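You operate a simulated robot arm through the tools that you are given. There is no shell and no other tool. Be economical: measure what you need, move in short steps, check, and stop when the job is done.

Carry out the task below with a simulated robot arm. There is one attempt and no reset: what you move stays moved.

TASK
Put the teal bottle on the blue tile on the top of the game board. Then stack the jar labelled "clips" from the top of the game board on top of the jar labelled "pegs".
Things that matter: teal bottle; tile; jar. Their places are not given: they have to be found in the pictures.

It is judged by the outcome, as a careful person would: the job done as asked, and still so three seconds after it is handed in. It fails if anything else is knocked over, pushed out of place, dropped, spilled or broken.

THE ROBOT
A 7-joint arm with a two-finger parallel gripper, fixed in place. Base frame: the origin is at the foot of the arm, x ahead of it, y to its left, z up; the work surface is at about z = 0. Lengths are in m, angles in rad, forces in N, time in s.
With the tool pointing down near the work surface it reaches from about 0.22 to 0.58 m from the base axis. Its first joint turns from -1.152 to 1.152 rad. Payload 2.5 kg.
Tool frame: the origin (TCP) lies between the finger pads and is the grasp point; the fingertips stand 0.023 m ahead of it; z points along the fingers, y is the line along which they close. The gripper opens to 0.094 m. The fingers are 0.038 m wide and 0.01 m thick; the gripper's body (0.054 by 0.096 m) begins 0.039 m behind the TCP.
Orientation is that of the tool frame in the base frame, as a unit quaternion [x, y, z, w]. With the fingers straight down and closing along the base's y, the tool's x points along the base's -x, its y along +y and its z along -z.

THE INTERFACE
- The arm moves only by the tool move_arm. Its argument "rows" is a list of rows, each a list of 3 entries, a list of its own where there are three numbers: the shift along the tool's x, y, z in units of 250 mm (1.0 is 250 mm), then the turn, a rotation vector about the tool's x, y, z in units of 120 degrees (1.0 is 120 degrees), then the opening in per cent of the stroke, from 0 (shut) to 100 (fully open). In form: [[[x, y, z], [rx, ry, rz], claw], ...]. A call has 1 to 8 rows; each row is the pose to reach, as a shift and turn from the pose commanded when the call began, along the tool's axes at that moment. A call with a number of a shift or a turn outside -1 to 1 is refused whole. A row lasts 0.2 s, in which the tool goes at most 0.05 m and 0.15 rad; a call with a longer step from one row to the next is refused whole, and so is a gripper value outside its range. A pose out of reach is approached as far as the arm can. The call stops where the force on the tool passes 40 N (or 10 N more than at its start, if that is more) or the arm is blocked; 0.2 s more then pass. The fingers move at their own pace (about 0.108 m/s each) and stop on an object; they squeeze with about 25 N. The grip force told is the motor's: it shows also when the fingers shut on nothing. Time passes only in rows, and 0.2 s behind the last, so rows that repeat a pose let the fingers close. It gives the time, the measured TCP pose, the force on the tool (base axes), the opening and the grip force at its end, in the units of the frame above (readings bear some noise).
- Cameras (640 x 400 px; columns grow to the right, rows downward): "scene" is fixed at [0.1195, -0.4064, 0.5417]; the picture's right is [0.81, -0.58, 0.00], its down [-0.34, -0.47, -0.81] and it looks along [0.47, 0.66, -0.58] (base axes); focal length 313 px, centre (320, 200). "wrist" rides on the gripper at [-0.039, 0, -0.044] in the tool frame; the picture's right is [0.00, -1.00, 0.00], its down [0.97, 0.00, -0.24] and it looks along [0.24, 0.00, 0.97] (tool axes); focal length 218 px, centre (320, 200).
- snapshot(camera): a new picture of that camera. No time passes.
- point_at(camera, pixels): for up to 12 pixels [column, row] of the newest picture of that camera ("zoom" is the newest enlarged one), the place [x, y, z] in the base frame of the surface seen there, good to about 0.003 m. No time passes.
- zoom(camera, box): a new picture of the part [left, top, right, bottom] of that camera's present view, enlarged. No time passes.
- job_done(): hands the job in; it is judged then, once.

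Work in short steps. Measure before you move; look again where a grasp or a placing could have gone wrong, and mend it. You have 80 turns and 54 pictures in all, the two below and enlarged ones among them. Open the gripper and draw the arm clear of the work before you hand the job in, unless the task says otherwise; then end with one line.

The tools are called after ">>>" as name(argument=value, ...) on one line, values as JSON. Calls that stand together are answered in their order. move_arm: Moves the arm, as the interface text tells. Its arguments: {"type":"object","properties":{"rows":{"type":"array","items":{"type":"array"}}},"required":["rows"]} The other tools are called the same way: snapshot (camera) takes a picture; point_at (camera, pixels) gives the place of the surface under pixels of a picture; zoom (camera, box) takes an enlarged picture of a part of a camera's view; job_done () hands the job in.

At the start:

```text
time_s: 0.0
eef_pos: [0.349, 0.2039, 0.3247]
ee_rot: [0.0, 1.0, 0.0, 0.0]
force: [0.9, -0.1, 1.0]
grip_width: 0.0937
gripper_force: 0.0
```

scene: 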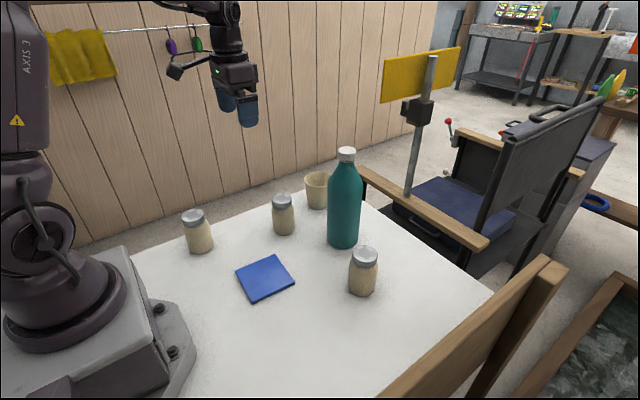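
wrist: 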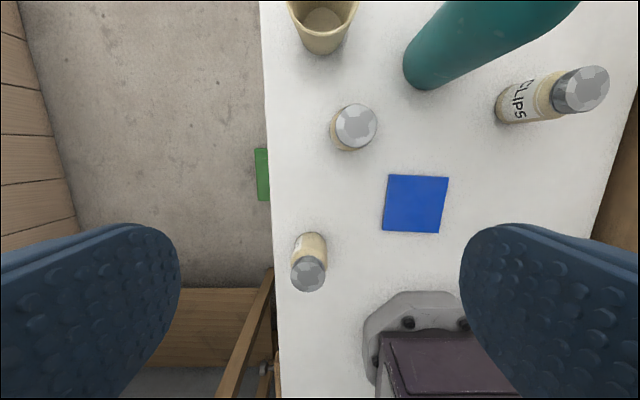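

The scene shows the teal bottle around (345,200), the blue tile around (265,278), and three jars; I'll measure them and zoom in on the labels.

>>> point_at(camera="scene", pixels=[[347, 152], [344, 200], [343, 243], [265, 278], [236, 273], [294, 288], [363, 252], [362, 290], [283, 198], [284, 230], [192, 214], [200, 248]])

>>> point_at(camera="wrist", pixels=[[390, 175], [448, 178], [438, 233], [382, 230], [415, 204], [357, 125], [309, 274], [580, 90], [430, 85], [262, 175], [320, 20], [275, 300]])

>>> zoom(camera="scene", box=[160, 130, 420, 310])

>>> zoom(camera="wrist", box=[260, 0, 640, 300])

```text
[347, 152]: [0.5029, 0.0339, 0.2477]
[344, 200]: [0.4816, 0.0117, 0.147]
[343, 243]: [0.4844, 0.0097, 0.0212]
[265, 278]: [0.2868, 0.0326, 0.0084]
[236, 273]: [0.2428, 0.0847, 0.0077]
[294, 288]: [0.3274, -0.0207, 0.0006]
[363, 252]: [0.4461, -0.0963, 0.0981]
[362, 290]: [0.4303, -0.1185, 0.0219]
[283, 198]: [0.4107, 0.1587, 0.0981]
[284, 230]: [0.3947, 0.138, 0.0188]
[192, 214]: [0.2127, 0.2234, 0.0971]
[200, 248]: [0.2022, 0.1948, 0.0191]
```

```text
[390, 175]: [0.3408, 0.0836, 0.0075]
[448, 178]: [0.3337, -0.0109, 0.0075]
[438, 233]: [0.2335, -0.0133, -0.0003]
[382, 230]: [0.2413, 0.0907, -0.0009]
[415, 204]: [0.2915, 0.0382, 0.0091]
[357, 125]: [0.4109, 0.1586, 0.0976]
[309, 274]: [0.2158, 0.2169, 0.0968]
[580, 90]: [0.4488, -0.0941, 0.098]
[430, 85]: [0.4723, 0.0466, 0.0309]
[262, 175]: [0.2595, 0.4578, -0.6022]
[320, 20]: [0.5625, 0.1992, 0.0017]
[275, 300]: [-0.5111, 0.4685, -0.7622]
```

```text
2.22 times, centred on (290, 220) of scene
```

zoom: 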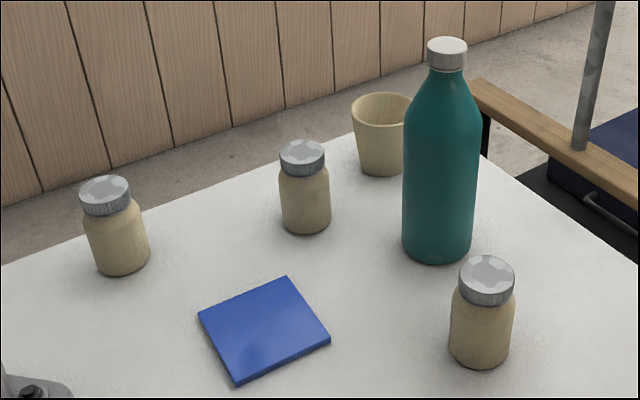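

```text
1.33 times, centred on (450, 150) of wrist
```

zoom: 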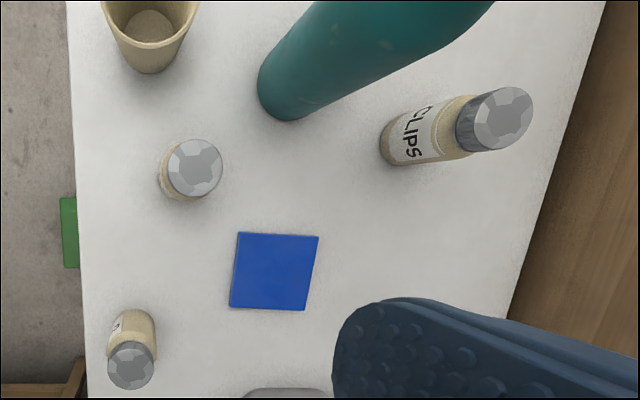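

The jar at right reads "CLIPS". The pegs jar is one of the two on the left, and one of them shows a sliver of label on its +y side. I'll zoom there and check how far the wall is before moving that way.

>>> zoom(camera="wrist", box=[270, 80, 400, 300])

>>> point_at(camera="scene", pixels=[[80, 55], [172, 46], [196, 44], [150, 29], [250, 160], [350, 60], [60, 32], [316, 180]])

```text
1.82 times, centred on (335, 190) of wrist
```

zoom: 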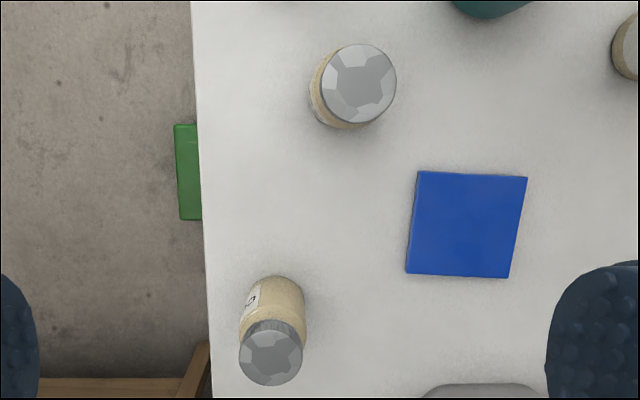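

```text
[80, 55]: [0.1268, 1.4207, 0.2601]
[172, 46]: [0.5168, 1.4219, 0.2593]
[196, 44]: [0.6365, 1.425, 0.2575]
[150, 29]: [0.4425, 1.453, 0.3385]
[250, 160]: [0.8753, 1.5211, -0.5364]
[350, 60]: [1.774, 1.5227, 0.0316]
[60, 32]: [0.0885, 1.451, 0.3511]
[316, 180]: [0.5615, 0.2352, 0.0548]
```

The wall is far away (y≈1.4), so the +y side is free. I'll move the wrist 0.16 m towards +y to read the labels.

>>> move_arm(rows=[[[0, 0.16, 0], [0, 0, 0], 100], [[0, 0.32, 0], [0, 0, 0], 100], [[0, 0.48, 0], [0, 0, 0], 100], [[0, 0.64, 0], [0, 0, 0], 100]])

>>> zoom(camera="wrist", box=[300, 60, 520, 340])

```text
time_s: 1.0
eef_pos: [0.3488, 0.3659, 0.3236]
ee_rot: [0.001, 1.0, 0.0, 0.001]
force: [-0.4, 0.1, 0.0]
grip_width: 0.0938
gripper_force: 0.1
```

```text
1.43 times, centred on (410, 200) of wrist
```

zoom: 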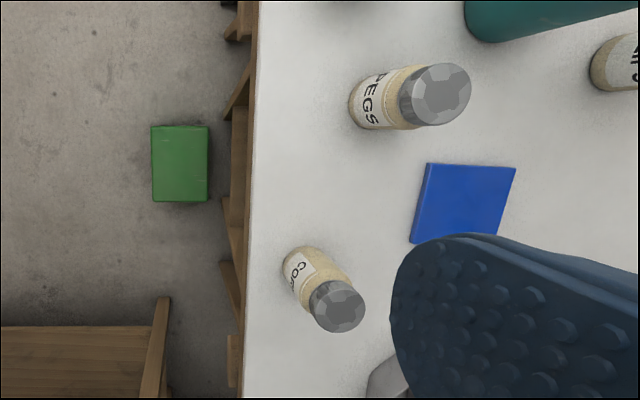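

The jar at (0.41, 0.158) is PEGS; the third reads "CO…" (a decoy). Now I'll go over the bottle, in two calls.

>>> move_arm(rows=[[[-0.075, -0.164, -0.02], [0, 0, 0], 100], [[-0.15, -0.328, -0.04], [0, 0, 0], 100], [[-0.225, -0.492, -0.05], [0, 0, 0], 100], [[-0.3, -0.656, -0.06], [0, 0, 0], 100]])

>>> move_arm(rows=[[[-0.075, -0.164, 0], [0, 0, 0], 100], [[-0.15, -0.328, 0], [0, 0, 0], 100], [[-0.225, -0.492, 0], [0, 0, 0], 100], [[-0.3, -0.656, 0], [0, 0, 0], 100]])

>>> snapshot(camera="wrist")

>>> zoom(camera="scene", box=[260, 80, 440, 260])

```text
time_s: 2.0
eef_pos: [0.4229, 0.1974, 0.3372]
ee_rot: [0.0, 1.0, 0.0, -0.001]
force: [0.2, -0.1, 0.0]
grip_width: 0.0936
gripper_force: 0.0
```

```text
time_s: 3.0
eef_pos: [0.4979, 0.0332, 0.3358]
ee_rot: [-0.001, 1.0, 0.001, 0.0]
force: [-0.3, 0.7, 0.3]
grip_width: 0.0942
gripper_force: 0.1
```

```text
47 pictures are left
```

wrist: 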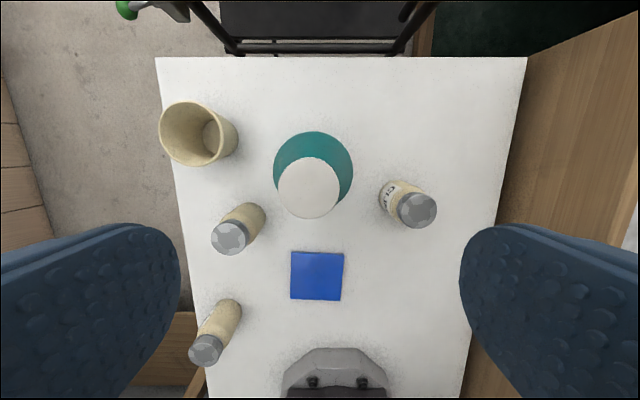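

```text
2.22 times, centred on (350, 170) of scene
```

zoom: 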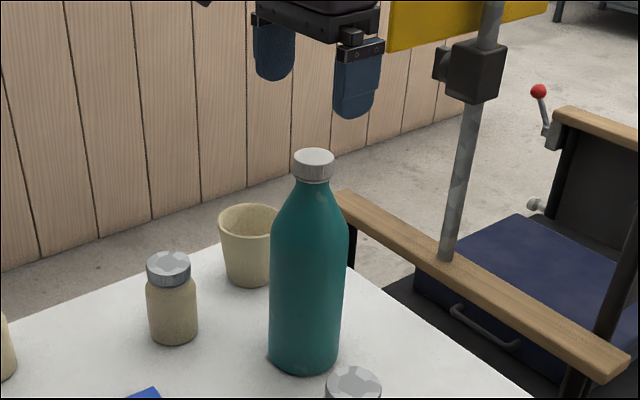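

>>> point_at(camera="wrist", pixels=[[309, 188], [280, 188], [337, 188], [309, 162], [309, 214], [318, 270], [342, 254], [292, 298], [415, 210], [230, 238], [290, 253], [340, 299]])

>>> point_at(camera="zoom", pixels=[[314, 154], [314, 176], [314, 185], [296, 168], [331, 168], [310, 205], [308, 300], [306, 365], [273, 250], [346, 250]])

```text
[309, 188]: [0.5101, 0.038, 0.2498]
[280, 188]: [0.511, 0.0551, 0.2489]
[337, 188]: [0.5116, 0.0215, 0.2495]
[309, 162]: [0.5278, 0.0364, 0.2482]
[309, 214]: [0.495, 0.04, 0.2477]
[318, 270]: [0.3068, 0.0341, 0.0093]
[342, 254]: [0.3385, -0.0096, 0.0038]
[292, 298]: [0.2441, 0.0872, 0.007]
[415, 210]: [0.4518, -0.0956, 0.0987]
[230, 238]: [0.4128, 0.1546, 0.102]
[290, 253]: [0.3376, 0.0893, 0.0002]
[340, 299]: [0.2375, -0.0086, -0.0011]
```

```text
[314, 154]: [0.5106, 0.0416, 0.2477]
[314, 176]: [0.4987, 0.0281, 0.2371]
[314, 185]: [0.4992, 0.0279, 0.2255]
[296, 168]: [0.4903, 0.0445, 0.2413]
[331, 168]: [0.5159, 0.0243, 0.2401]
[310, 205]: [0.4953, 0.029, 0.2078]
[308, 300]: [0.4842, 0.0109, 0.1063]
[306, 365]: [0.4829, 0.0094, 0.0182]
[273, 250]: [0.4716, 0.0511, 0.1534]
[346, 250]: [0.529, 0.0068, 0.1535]
```

The cap centre is at (0.511, 0.038) with its top at z≈0.249 and a diameter of about 0.035. I'll centre over it, descend to z≈0.237 and close.

>>> move_arm(rows=[[[-0.05, 0.012, 0.0], [0, 0, 0], 100], [[-0.05, 0.012, 0.1], [0, 0, 0], 100], [[-0.05, 0.012, 0.2], [0, 0, 0], 100], [[-0.05, 0.012, 0.3], [0, 0, 0], 100], [[-0.05, 0.012, 0.4], [0, 0, 0], 100], [[-0.05, 0.012, 0.4], [0, 0, 0], 100]])

>>> zoom(camera="scene", box=[260, 80, 440, 260])

```text
time_s: 4.4
eef_pos: [0.5111, 0.0356, 0.2386]
ee_rot: [0.0, 1.0, 0.0, 0.001]
force: [0.2, 0.9, -0.7]
grip_width: 0.0939
gripper_force: 0.0
```

```text
2.22 times, centred on (350, 170) of scene
```

zoom: 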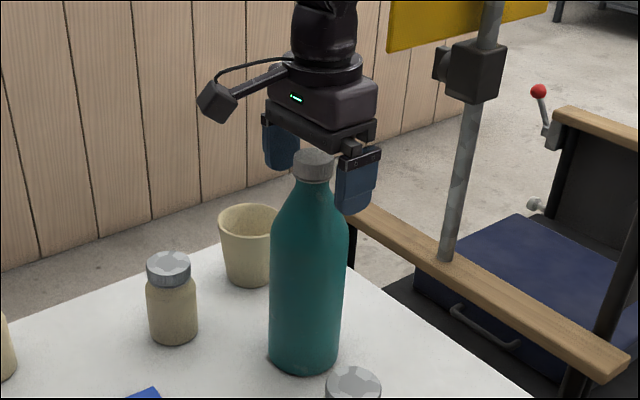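

The fingers straddle the cap. I'll close on it.

>>> move_arm(rows=[[[0, 0, 0], [0, 0, 0], 60], [[0, 0, 0], [0, 0, 0], 40], [[0, 0, 0], [0, 0, 0], 20], [[0, 0, 0], [0, 0, 0], 0], [[0, 0, 0], [0, 0, 0], 0]])

```text
time_s: 5.6
eef_pos: [0.5116, 0.0373, 0.2385]
ee_rot: [0.0, 1.0, 0.0, 0.001]
force: [0.2, 2.9, 3.3]
grip_width: 0.0372
gripper_force: 24.8
```

Gripped at 0.037. I'll lift 40 mm slowly.

>>> move_arm(rows=[[[0, 0, -0.02], [0, 0, 0], 0], [[0, 0, -0.05], [0, 0, 0], 0], [[0, 0, -0.1], [0, 0, 0], 0], [[0, 0, -0.16], [0, 0, 0], 0], [[0, 0, -0.16], [0, 0, 0], 0]])

>>> snapshot(camera="scene")

```text
time_s: 6.8
eef_pos: [0.5132, 0.0384, 0.2795]
ee_rot: [0.0, 1.0, 0.0, 0.0]
force: [-0.6, -0.6, -7.8]
grip_width: 0.0372
gripper_force: 24.9
```

```text
44 pictures are left
```

scene: 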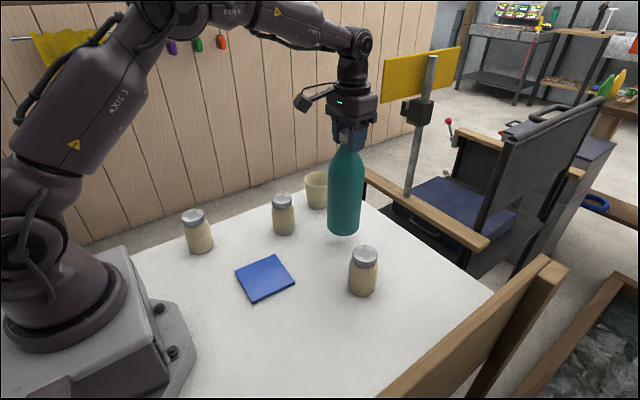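

The bottle hangs straight. Next I carry it to above the tile centre at (0.289, 0.039).

>>> move_arm(rows=[[[0.06, 0, 0], [0, 0, 0], 0], [[0.18, 0, 0], [0, 0, 0], 0], [[0.32, 0, 0], [0, 0, 0], 0], [[0.47, 0, 0], [0, 0, 0], 0], [[0.62, 0, 0], [0, 0, 0], 0], [[0.76, 0.004, 0], [0, 0, 0], 0], [[0.85, 0.004, 0], [0, 0, 0], 0], [[0.888, 0.004, 0], [0, 0, 0], 0]])

>>> snapshot(camera="scene")

>>> snapshot(camera="wrist")

```text
time_s: 8.6
eef_pos: [0.2899, 0.041, 0.2807]
ee_rot: [-0.001, 1.0, 0.0, 0.0]
force: [0.2, -0.3, -7.1]
grip_width: 0.0372
gripper_force: 24.5
```

```text
43 pictures are left
```

scene: 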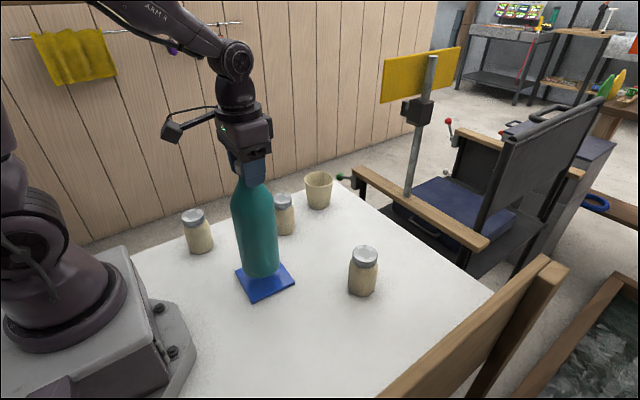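

```text
42 pictures are left
```

wrist: 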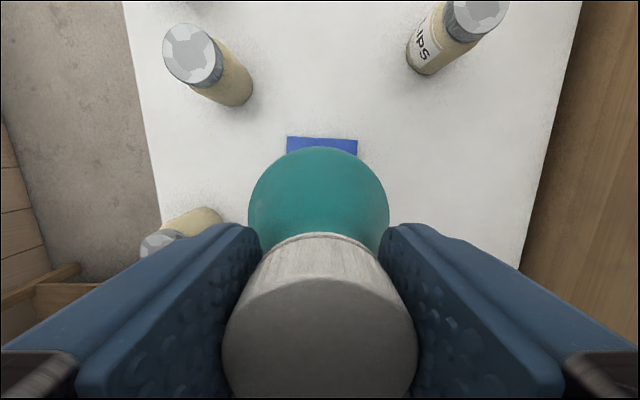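

Centred over the tile. I'll lower it 32 mm, gently at the end.

>>> move_arm(rows=[[[0, 0, 0.04], [0, 0, 0], 0], [[0, 0, 0.08], [0, 0, 0], 0], [[0, 0, 0.105], [0, 0, 0], 0], [[0, 0, 0.115], [0, 0, 0], 0], [[0, 0, 0.12], [0, 0, 0], 0], [[0, 0, 0.124], [0, 0, 0], 0]])

>>> zoom(camera="scene", box=[190, 150, 350, 310])

```text
time_s: 10.0
eef_pos: [0.291, 0.0398, 0.2487]
ee_rot: [0.0, 1.0, 0.0, 0.0]
force: [-0.3, 0.5, -7.8]
grip_width: 0.0374
gripper_force: 25.0
```

```text
2.50 times, centred on (270, 230) of scene
```

zoom: 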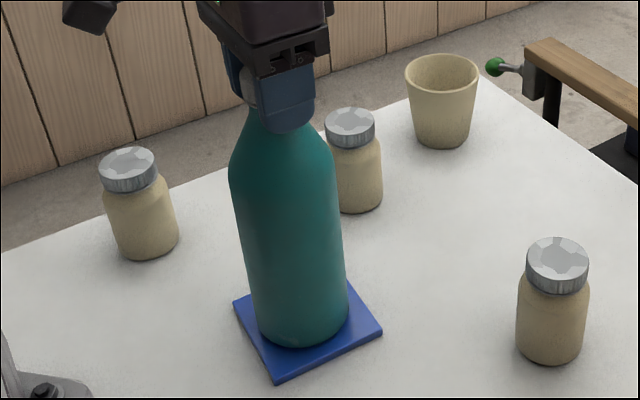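

Still carrying the full weight (−7.8 N). I'll lower in 1 mm steps.

>>> move_arm(rows=[[[0, 0, 0.004], [0, 0, 0], 0], [[0, 0, 0.008], [0, 0, 0], 0]])

```text
time_s: 10.6
eef_pos: [0.2892, 0.0396, 0.2481]
ee_rot: [0.0, 1.0, 0.0, 0.002]
force: [-1.6, 1.2, 6.9]
grip_width: 0.0373
gripper_force: 25.2
```

Force reversed to +6.9 N, so the bottle is in contact. I'll open.

>>> move_arm(rows=[[[0, 0, 0], [0, 0, 0], 50], [[0, 0, 0], [0, 0, 0], 70], [[0, 0, 0], [0, 0, 0], 100], [[0, 0, 0], [0, 0, 0], 100]])

>>> move_arm(rows=[[[0, 0, -0.1], [0, 0, 0], 100], [[0, 0, -0.2], [0, 0, 0], 100], [[0, 0, -0.3], [0, 0, 0], 100], [[0, 0, -0.38], [0, 0, 0], 100]])

>>> snapshot(camera="scene")

```text
time_s: 11.6
eef_pos: [0.289, 0.0399, 0.2474]
ee_rot: [0.0, 1.0, 0.001, 0.0]
force: [0.0, -0.7, -0.1]
grip_width: 0.0938
gripper_force: 0.1
```

```text
time_s: 12.6
eef_pos: [0.2891, 0.0406, 0.3406]
ee_rot: [0.0, 1.0, 0.001, 0.0]
force: [-1.4, -0.3, -0.3]
grip_width: 0.094
gripper_force: 0.0
```

```text
40 pictures are left
```

scene: 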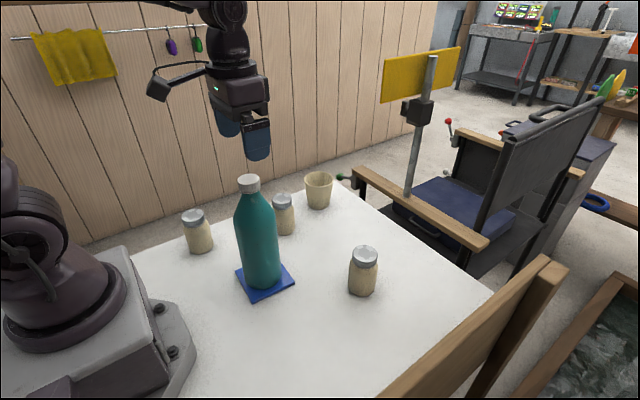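

The bottle stands on the tile. Next I move above the clips jar at about (0.45, −0.095).

>>> move_arm(rows=[[[-0.13, -0.108, 0], [0, 0, 0], 100], [[-0.26, -0.216, 0], [0, 0, 0], 100], [[-0.39, -0.324, 0], [0, 0, 0], 100], [[-0.52, -0.432, 0], [0, 0, 0], 100], [[-0.644, -0.54, 0], [0, 0, 0], 100], [[-0.644, -0.54, 0.16], [0, 0, 0], 100], [[-0.644, -0.54, 0.32], [0, 0, 0], 100], [[-0.644, -0.54, 0.48], [0, 0, 0], 100]])

>>> snapshot(camera="wrist")

>>> zoom(camera="scene", box=[280, 170, 440, 310])

```text
time_s: 14.4
eef_pos: [0.4469, -0.0952, 0.2203]
ee_rot: [0.0, 1.0, 0.001, 0.001]
force: [-0.2, 0.6, -1.5]
grip_width: 0.094
gripper_force: 0.1
```

```text
39 pictures are left
```

wrist: 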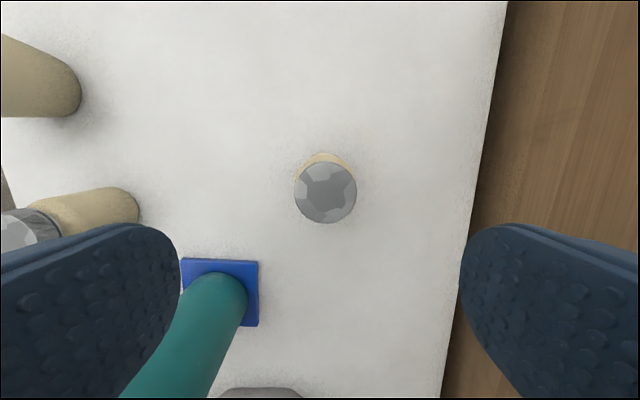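

```text
2.86 times, centred on (360, 240) of scene
```

zoom: 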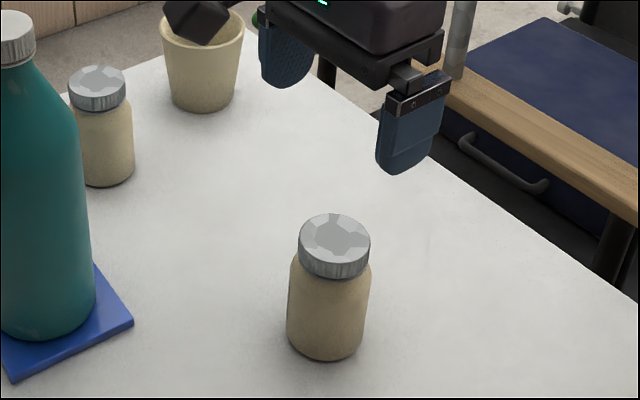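

>>> point_at(camera="wrist", pixels=[[326, 193], [296, 193], [355, 193], [326, 165], [326, 221]])

>>> point_at(camera="zoom", pixels=[[332, 268], [328, 285], [325, 325], [325, 352], [291, 310], [362, 310]])

```text
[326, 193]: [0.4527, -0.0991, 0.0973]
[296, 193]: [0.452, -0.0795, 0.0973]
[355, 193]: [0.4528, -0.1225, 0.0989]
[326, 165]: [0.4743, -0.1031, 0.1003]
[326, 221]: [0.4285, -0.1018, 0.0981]
```

```text
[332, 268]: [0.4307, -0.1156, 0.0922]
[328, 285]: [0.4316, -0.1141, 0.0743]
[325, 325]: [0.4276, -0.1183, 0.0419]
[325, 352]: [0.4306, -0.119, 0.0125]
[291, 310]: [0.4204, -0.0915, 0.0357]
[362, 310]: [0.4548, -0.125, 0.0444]
```

Jar centre is (0.452, −0.100), top at 0.098, lid ~0.044 wide. I'll descend to z≈0.075 with the fingers open.

>>> move_arm(rows=[[[-0.01, -0.02, 0.0], [0, 0, 0], 100], [[-0.01, -0.02, 0.15], [0, 0, 0], 100], [[-0.01, -0.02, 0.3], [0, 0, 0], 100], [[-0.01, -0.02, 0.42], [0, 0, 0], 100], [[-0.01, -0.02, 0.52], [0, 0, 0], 100], [[-0.01, -0.02, 0.58], [0, 0, 0], 100], [[-0.01, -0.02, 0.58], [0, 0, 0], 100]])

>>> move_arm(rows=[[[0, 0, 0], [0, 0, 0], 70], [[0, 0, 0], [0, 0, 0], 55], [[0, 0, 0], [0, 0, 0], 40], [[0, 0, 0], [0, 0, 0], 20], [[0, 0, 0], [0, 0, 0], 0], [[0, 0, 0], [0, 0, 0], 0]])

>>> zoom(camera="scene", box=[280, 170, 440, 310])

```text
time_s: 16.0
eef_pos: [0.4536, -0.1002, 0.0761]
ee_rot: [0.0, 1.0, 0.0, 0.001]
force: [-0.4, 0.6, 0.1]
grip_width: 0.0941
gripper_force: 0.0
```

```text
time_s: 17.4
eef_pos: [0.4536, -0.0991, 0.0754]
ee_rot: [-0.001, 1.0, 0.0, 0.0]
force: [0.5, 0.8, 0.6]
grip_width: 0.057
gripper_force: 25.0
```

```text
2.86 times, centred on (360, 240) of scene
```

zoom: 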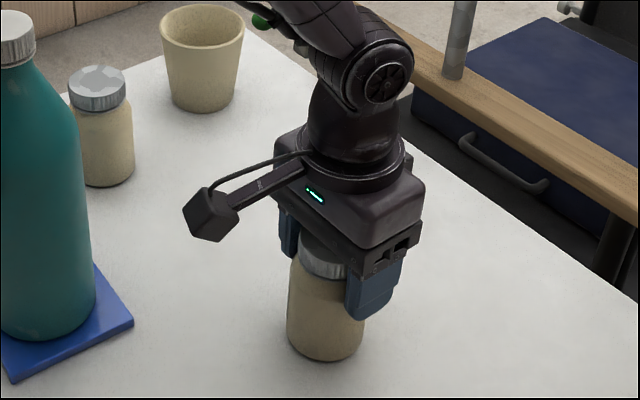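

Gripped at 0.057 (jar body). I'll lift it high (z≈0.26), so that the forearm stays well above the bottle.

>>> move_arm(rows=[[[0, 0, -0.04], [0, 0, 0], 0], [[0, 0, -0.12], [0, 0, 0], 0], [[0, 0, -0.24], [0, 0, 0], 0], [[0, 0, -0.38], [0, 0, 0], 0], [[0, 0, -0.52], [0, 0, 0], 0], [[0, 0, -0.66], [0, 0, 0], 0], [[0, 0, -0.74], [0, 0, 0], 0]])

>>> snapshot(camera="scene")

>>> snapshot(camera="wrist")

```text
time_s: 19.0
eef_pos: [0.4521, -0.1041, 0.265]
ee_rot: [0.0, 1.0, 0.0, 0.0]
force: [0.8, 1.1, -2.1]
grip_width: 0.0569
gripper_force: 25.3
```

```text
36 pictures are left
```

scene: 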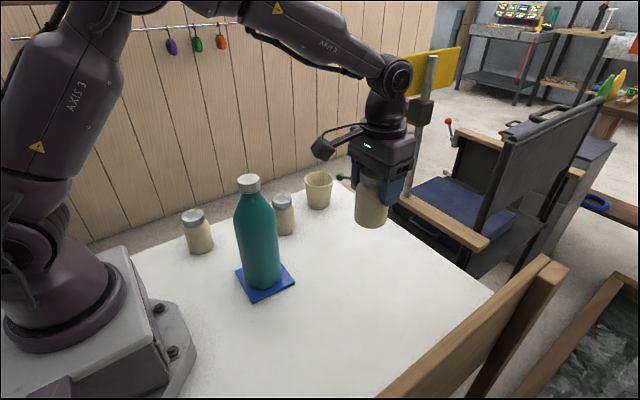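

```text
35 pictures are left
```

wrist: 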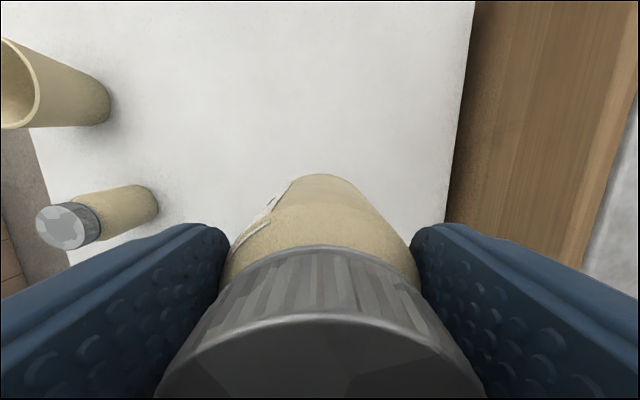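

I'll pinpoint the pegs lid centre with edge points from an enlarged wrist view and an enlarged scene view.

>>> zoom(camera="wrist", box=[20, 170, 180, 270])

>>> point_at(camera="wrist", pixels=[[62, 227], [40, 227], [85, 227], [62, 206], [62, 247]])

>>> zoom(camera="scene", box=[250, 180, 314, 220])

```text
4.00 times, centred on (100, 220) of wrist
```

zoom: 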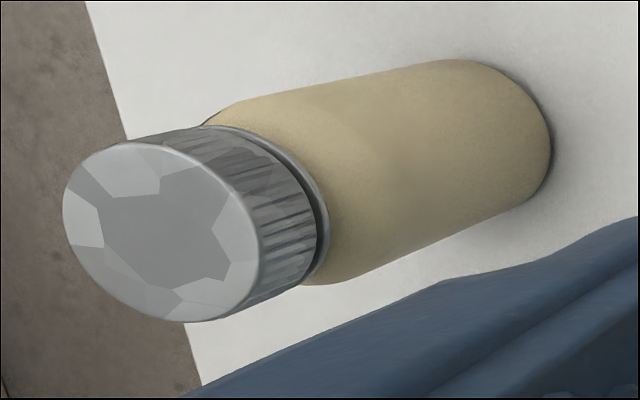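

```text
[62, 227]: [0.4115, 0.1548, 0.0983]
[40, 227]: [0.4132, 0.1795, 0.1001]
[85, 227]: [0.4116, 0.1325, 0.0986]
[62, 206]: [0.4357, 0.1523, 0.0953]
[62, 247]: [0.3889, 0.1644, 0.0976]
```

```text
10.00 times, centred on (282, 200) of scene
```

zoom: 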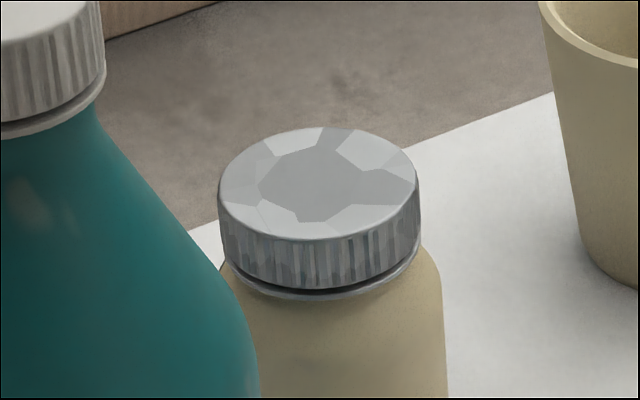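

>>> point_at(camera="zoom", pixels=[[318, 184], [317, 183], [319, 185], [222, 192], [414, 184], [330, 131], [310, 236]])

>>> point_at(camera="wrist", pixels=[[60, 228], [61, 228], [60, 227], [61, 229]])

```text
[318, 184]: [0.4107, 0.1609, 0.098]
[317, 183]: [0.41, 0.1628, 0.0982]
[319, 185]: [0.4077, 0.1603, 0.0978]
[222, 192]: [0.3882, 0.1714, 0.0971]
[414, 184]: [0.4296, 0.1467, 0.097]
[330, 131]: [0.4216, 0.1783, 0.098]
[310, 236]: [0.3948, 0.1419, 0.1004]
```

```text
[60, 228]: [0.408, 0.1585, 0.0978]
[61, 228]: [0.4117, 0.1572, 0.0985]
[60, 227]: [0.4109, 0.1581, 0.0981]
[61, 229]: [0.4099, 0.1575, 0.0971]
```

The pegs lid centre is ≈ (0.410, 0.159). I'll carry the jar most of the way at height; the full y shift exceeds one call.

>>> move_arm(rows=[[[0.02, 0.08, 0], [0, 0, 0], 0], [[0.04, 0.22, 0], [0, 0, 0], 0], [[0.07, 0.37, 0], [0, 0, 0], 0], [[0.1, 0.52, 0], [0, 0, 0], 0], [[0.13, 0.67, 0], [0, 0, 0], 0], [[0.15, 0.82, 0], [0, 0, 0], 0], [[0.17, 0.94, 0], [0, 0, 0], 0], [[0.17, 0.98, 0], [0, 0, 0], 0]])

>>> move_arm(rows=[[[0, 0.03, 0], [0, 0, 0], 0], [[0, 0.058, 0], [0, 0, 0], 0], [[0, 0.058, 0.08], [0, 0, 0], 0], [[0, 0.058, 0.16], [0, 0, 0], 0], [[0, 0.058, 0.2], [0, 0, 0], 0], [[0, 0.058, 0.2], [0, 0, 0], 0]])

>>> zoom(camera="scene", box=[200, 110, 360, 250])

>>> snapshot(camera="wrist")

```text
time_s: 20.8
eef_pos: [0.4067, 0.144, 0.2639]
ee_rot: [0.0, 1.0, 0.0, 0.001]
force: [0.0, 0.4, -2.2]
grip_width: 0.0567
gripper_force: 25.0
```

```text
time_s: 22.2
eef_pos: [0.4096, 0.1583, 0.2106]
ee_rot: [0.001, 1.0, 0.0, 0.0]
force: [0.2, 0.9, -2.5]
grip_width: 0.0568
gripper_force: 24.9
```

```text
2.86 times, centred on (280, 180) of scene
```

zoom: 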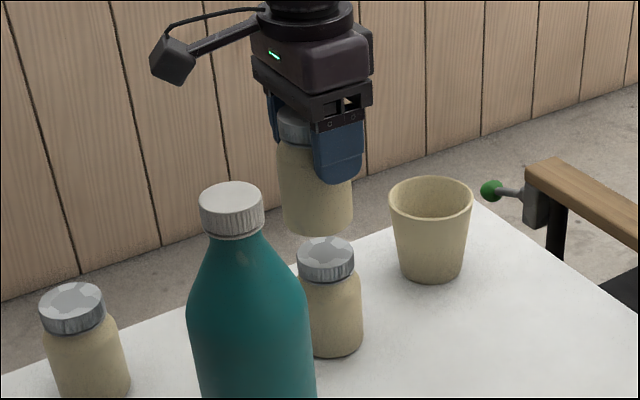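

```text
31 pictures are left
```

wrist: 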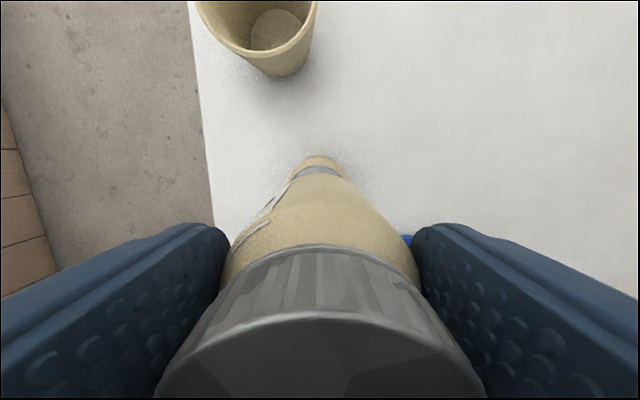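

Nearly aligned. I'll zoom in to check the lateral alignment precisely before lowering the last ~36 mm.

>>> zoom(camera="scene", box=[242, 150, 322, 200])

>>> zoom(camera="wrist", box=[240, 130, 400, 230])

```text
8.00 times, centred on (282, 175) of scene
```

zoom: 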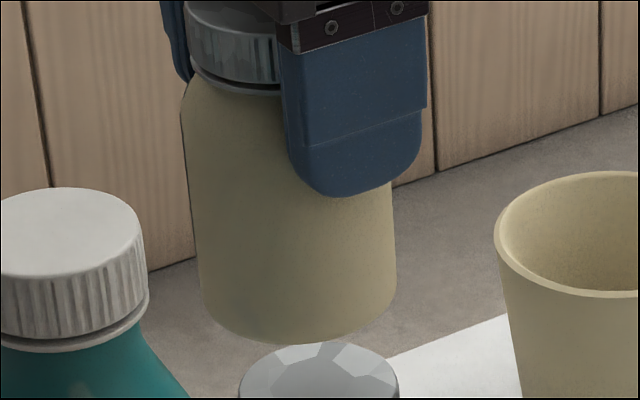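

```text
4.00 times, centred on (320, 180) of wrist
```

zoom: 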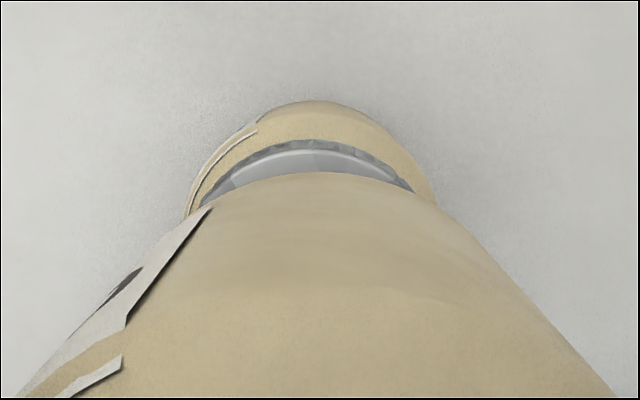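

Small offset: the pegs lid is ~3 mm further in +x and ~1 mm in +y. I'll correct that and lower to just above contact.

>>> move_arm(rows=[[[-0.012, 0.004, 0.0], [0, 0, 0], 0], [[-0.012, 0.004, 0.05], [0, 0, 0], 0], [[-0.012, 0.004, 0.09], [0, 0, 0], 0], [[-0.012, 0.004, 0.12], [0, 0, 0], 0], [[-0.012, 0.004, 0.136], [0, 0, 0], 0], [[-0.012, 0.004, 0.136], [0, 0, 0], 0]])

>>> zoom(camera="scene", box=[242, 170, 322, 220])

>>> zoom(camera="wrist", box=[240, 130, 400, 230])

```text
time_s: 23.6
eef_pos: [0.4139, 0.1594, 0.1773]
ee_rot: [0.0, 1.0, -0.001, 0.0]
force: [-0.5, -0.1, -2.0]
grip_width: 0.0569
gripper_force: 25.1
```

```text
8.00 times, centred on (282, 195) of scene
```

zoom: 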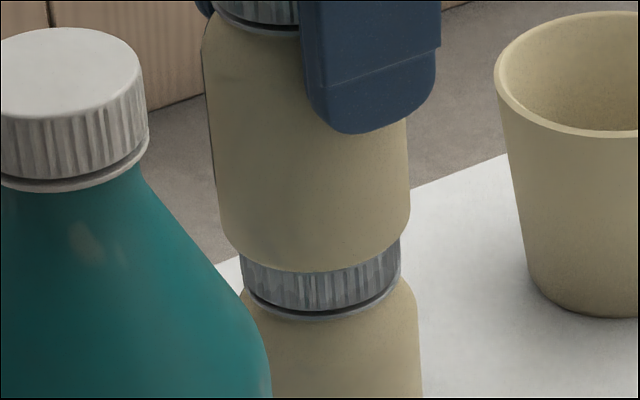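

```text
4.00 times, centred on (320, 180) of wrist
```

zoom: 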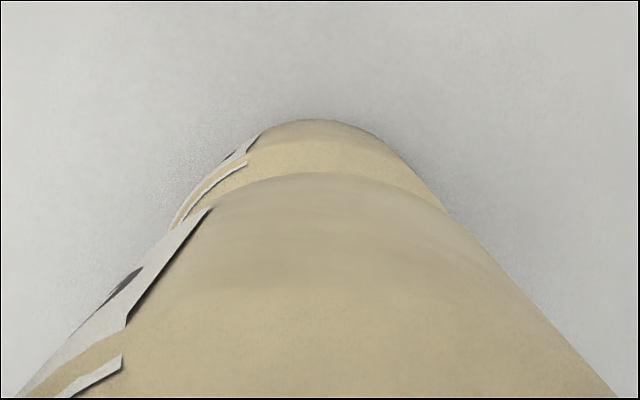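

Aligned within ~2 mm. I'll nudge slightly and lower in fine steps until contact.

>>> move_arm(rows=[[[-0.006, 0.005, 0.0], [0, 0, 0], 0], [[-0.006, 0.005, 0.004], [0, 0, 0], 0], [[-0.006, 0.005, 0.008], [0, 0, 0], 0], [[-0.006, 0.005, 0.011], [0, 0, 0], 0]])

```text
time_s: 24.6
eef_pos: [0.4147, 0.1609, 0.1763]
ee_rot: [0.001, 1.0, 0.0, 0.002]
force: [-5.7, -3.4, 20.1]
grip_width: 0.0572
gripper_force: 25.0
```

Contact with 20 N; I'll back off a little to ease the load.

>>> move_arm(rows=[[[0, 0, -0.003], [0, 0, 0], 0]])

```text
time_s: 25.0
eef_pos: [0.4157, 0.1606, 0.1761]
ee_rot: [0.0, 1.0, 0.0, 0.001]
force: [-1.4, -1.4, 9.1]
grip_width: 0.0569
gripper_force: 25.3
```

>>> move_arm(rows=[[[0, 0, -0.002], [0, 0, 0], 0]])

>>> zoom(camera="scene", box=[220, 160, 340, 250])

```text
time_s: 25.4
eef_pos: [0.415, 0.1585, 0.1759]
ee_rot: [0.0, 1.0, -0.001, 0.0]
force: [-0.3, -0.3, 0.7]
grip_width: 0.057
gripper_force: 25.2
```

```text
4.44 times, centred on (280, 205) of scene
```

zoom: 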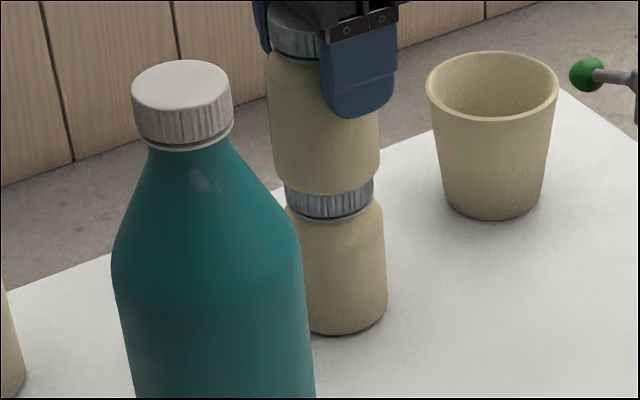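

The jar rests on the pegs lid with its weight supported. I'll release it gently.

>>> move_arm(rows=[[[0, 0, 0], [0, 0, 0], 65], [[0, 0, 0], [0, 0, 0], 75], [[0, 0, 0], [0, 0, 0], 90], [[0, 0, 0], [0, 0, 0], 100], [[0, 0, 0], [0, 0, 0], 100]])

>>> zoom(camera="scene", box=[220, 160, 340, 250])

```text
time_s: 26.6
eef_pos: [0.4139, 0.1608, 0.1774]
ee_rot: [0.0, 1.0, 0.0, 0.001]
force: [0.5, -0.5, -0.3]
grip_width: 0.0941
gripper_force: 0.1
```

```text
4.44 times, centred on (280, 205) of scene
```

zoom: 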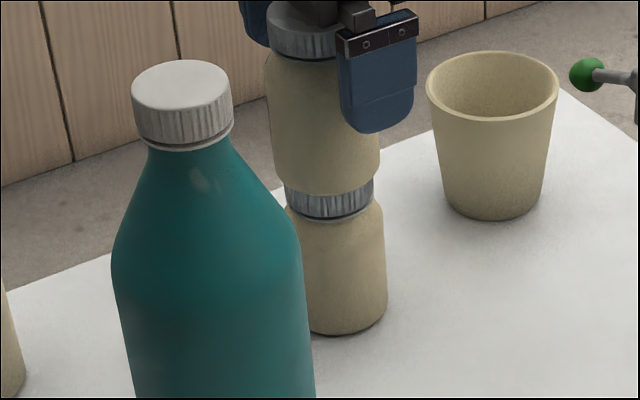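

The stack stands. I'll withdraw straight up.

>>> move_arm(rows=[[[0, 0, -0.06], [0, 0, 0], 100], [[0, 0, -0.15], [0, 0, 0], 100], [[0, 0, -0.28], [0, 0, 0], 100], [[0, 0, -0.42], [0, 0, 0], 100], [[0, 0, -0.56], [0, 0, 0], 100], [[0, 0, -0.6], [0, 0, 0], 100]])

>>> snapshot(camera="scene")

>>> snapshot(camera="wrist")

```text
time_s: 28.0
eef_pos: [0.416, 0.1604, 0.3278]
ee_rot: [0.0, 1.0, 0.0, 0.0]
force: [-1.0, -0.7, -0.3]
grip_width: 0.0939
gripper_force: 0.1
```

```text
24 pictures are left
```

scene: 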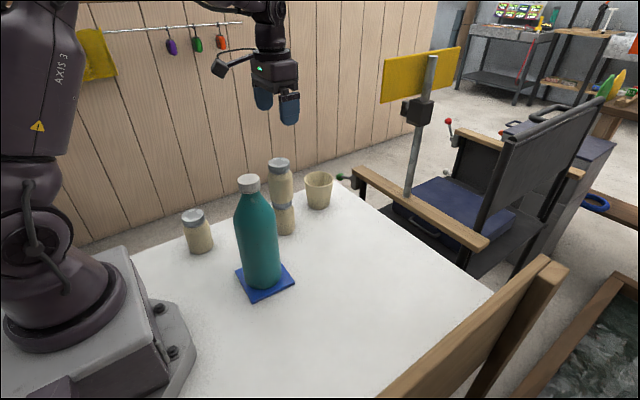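

```text
23 pictures are left
```

wrist: 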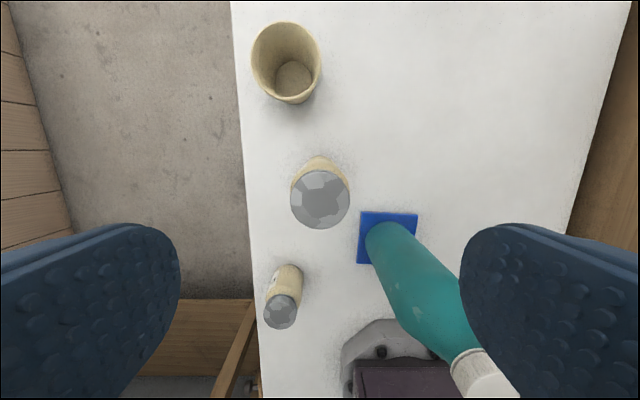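

The bottle is on the tile, the jars are stacked, everything else is in place, and the gripper is open and clear. I'll hand it in.

>>> job_done()

```text
The job is handed in.
```

The teal bottle is standing on the blue tile and the "clips" jar is stacked on the "pegs" jar; the last pictures before hand-in showed both upright and nothing else disturbed.
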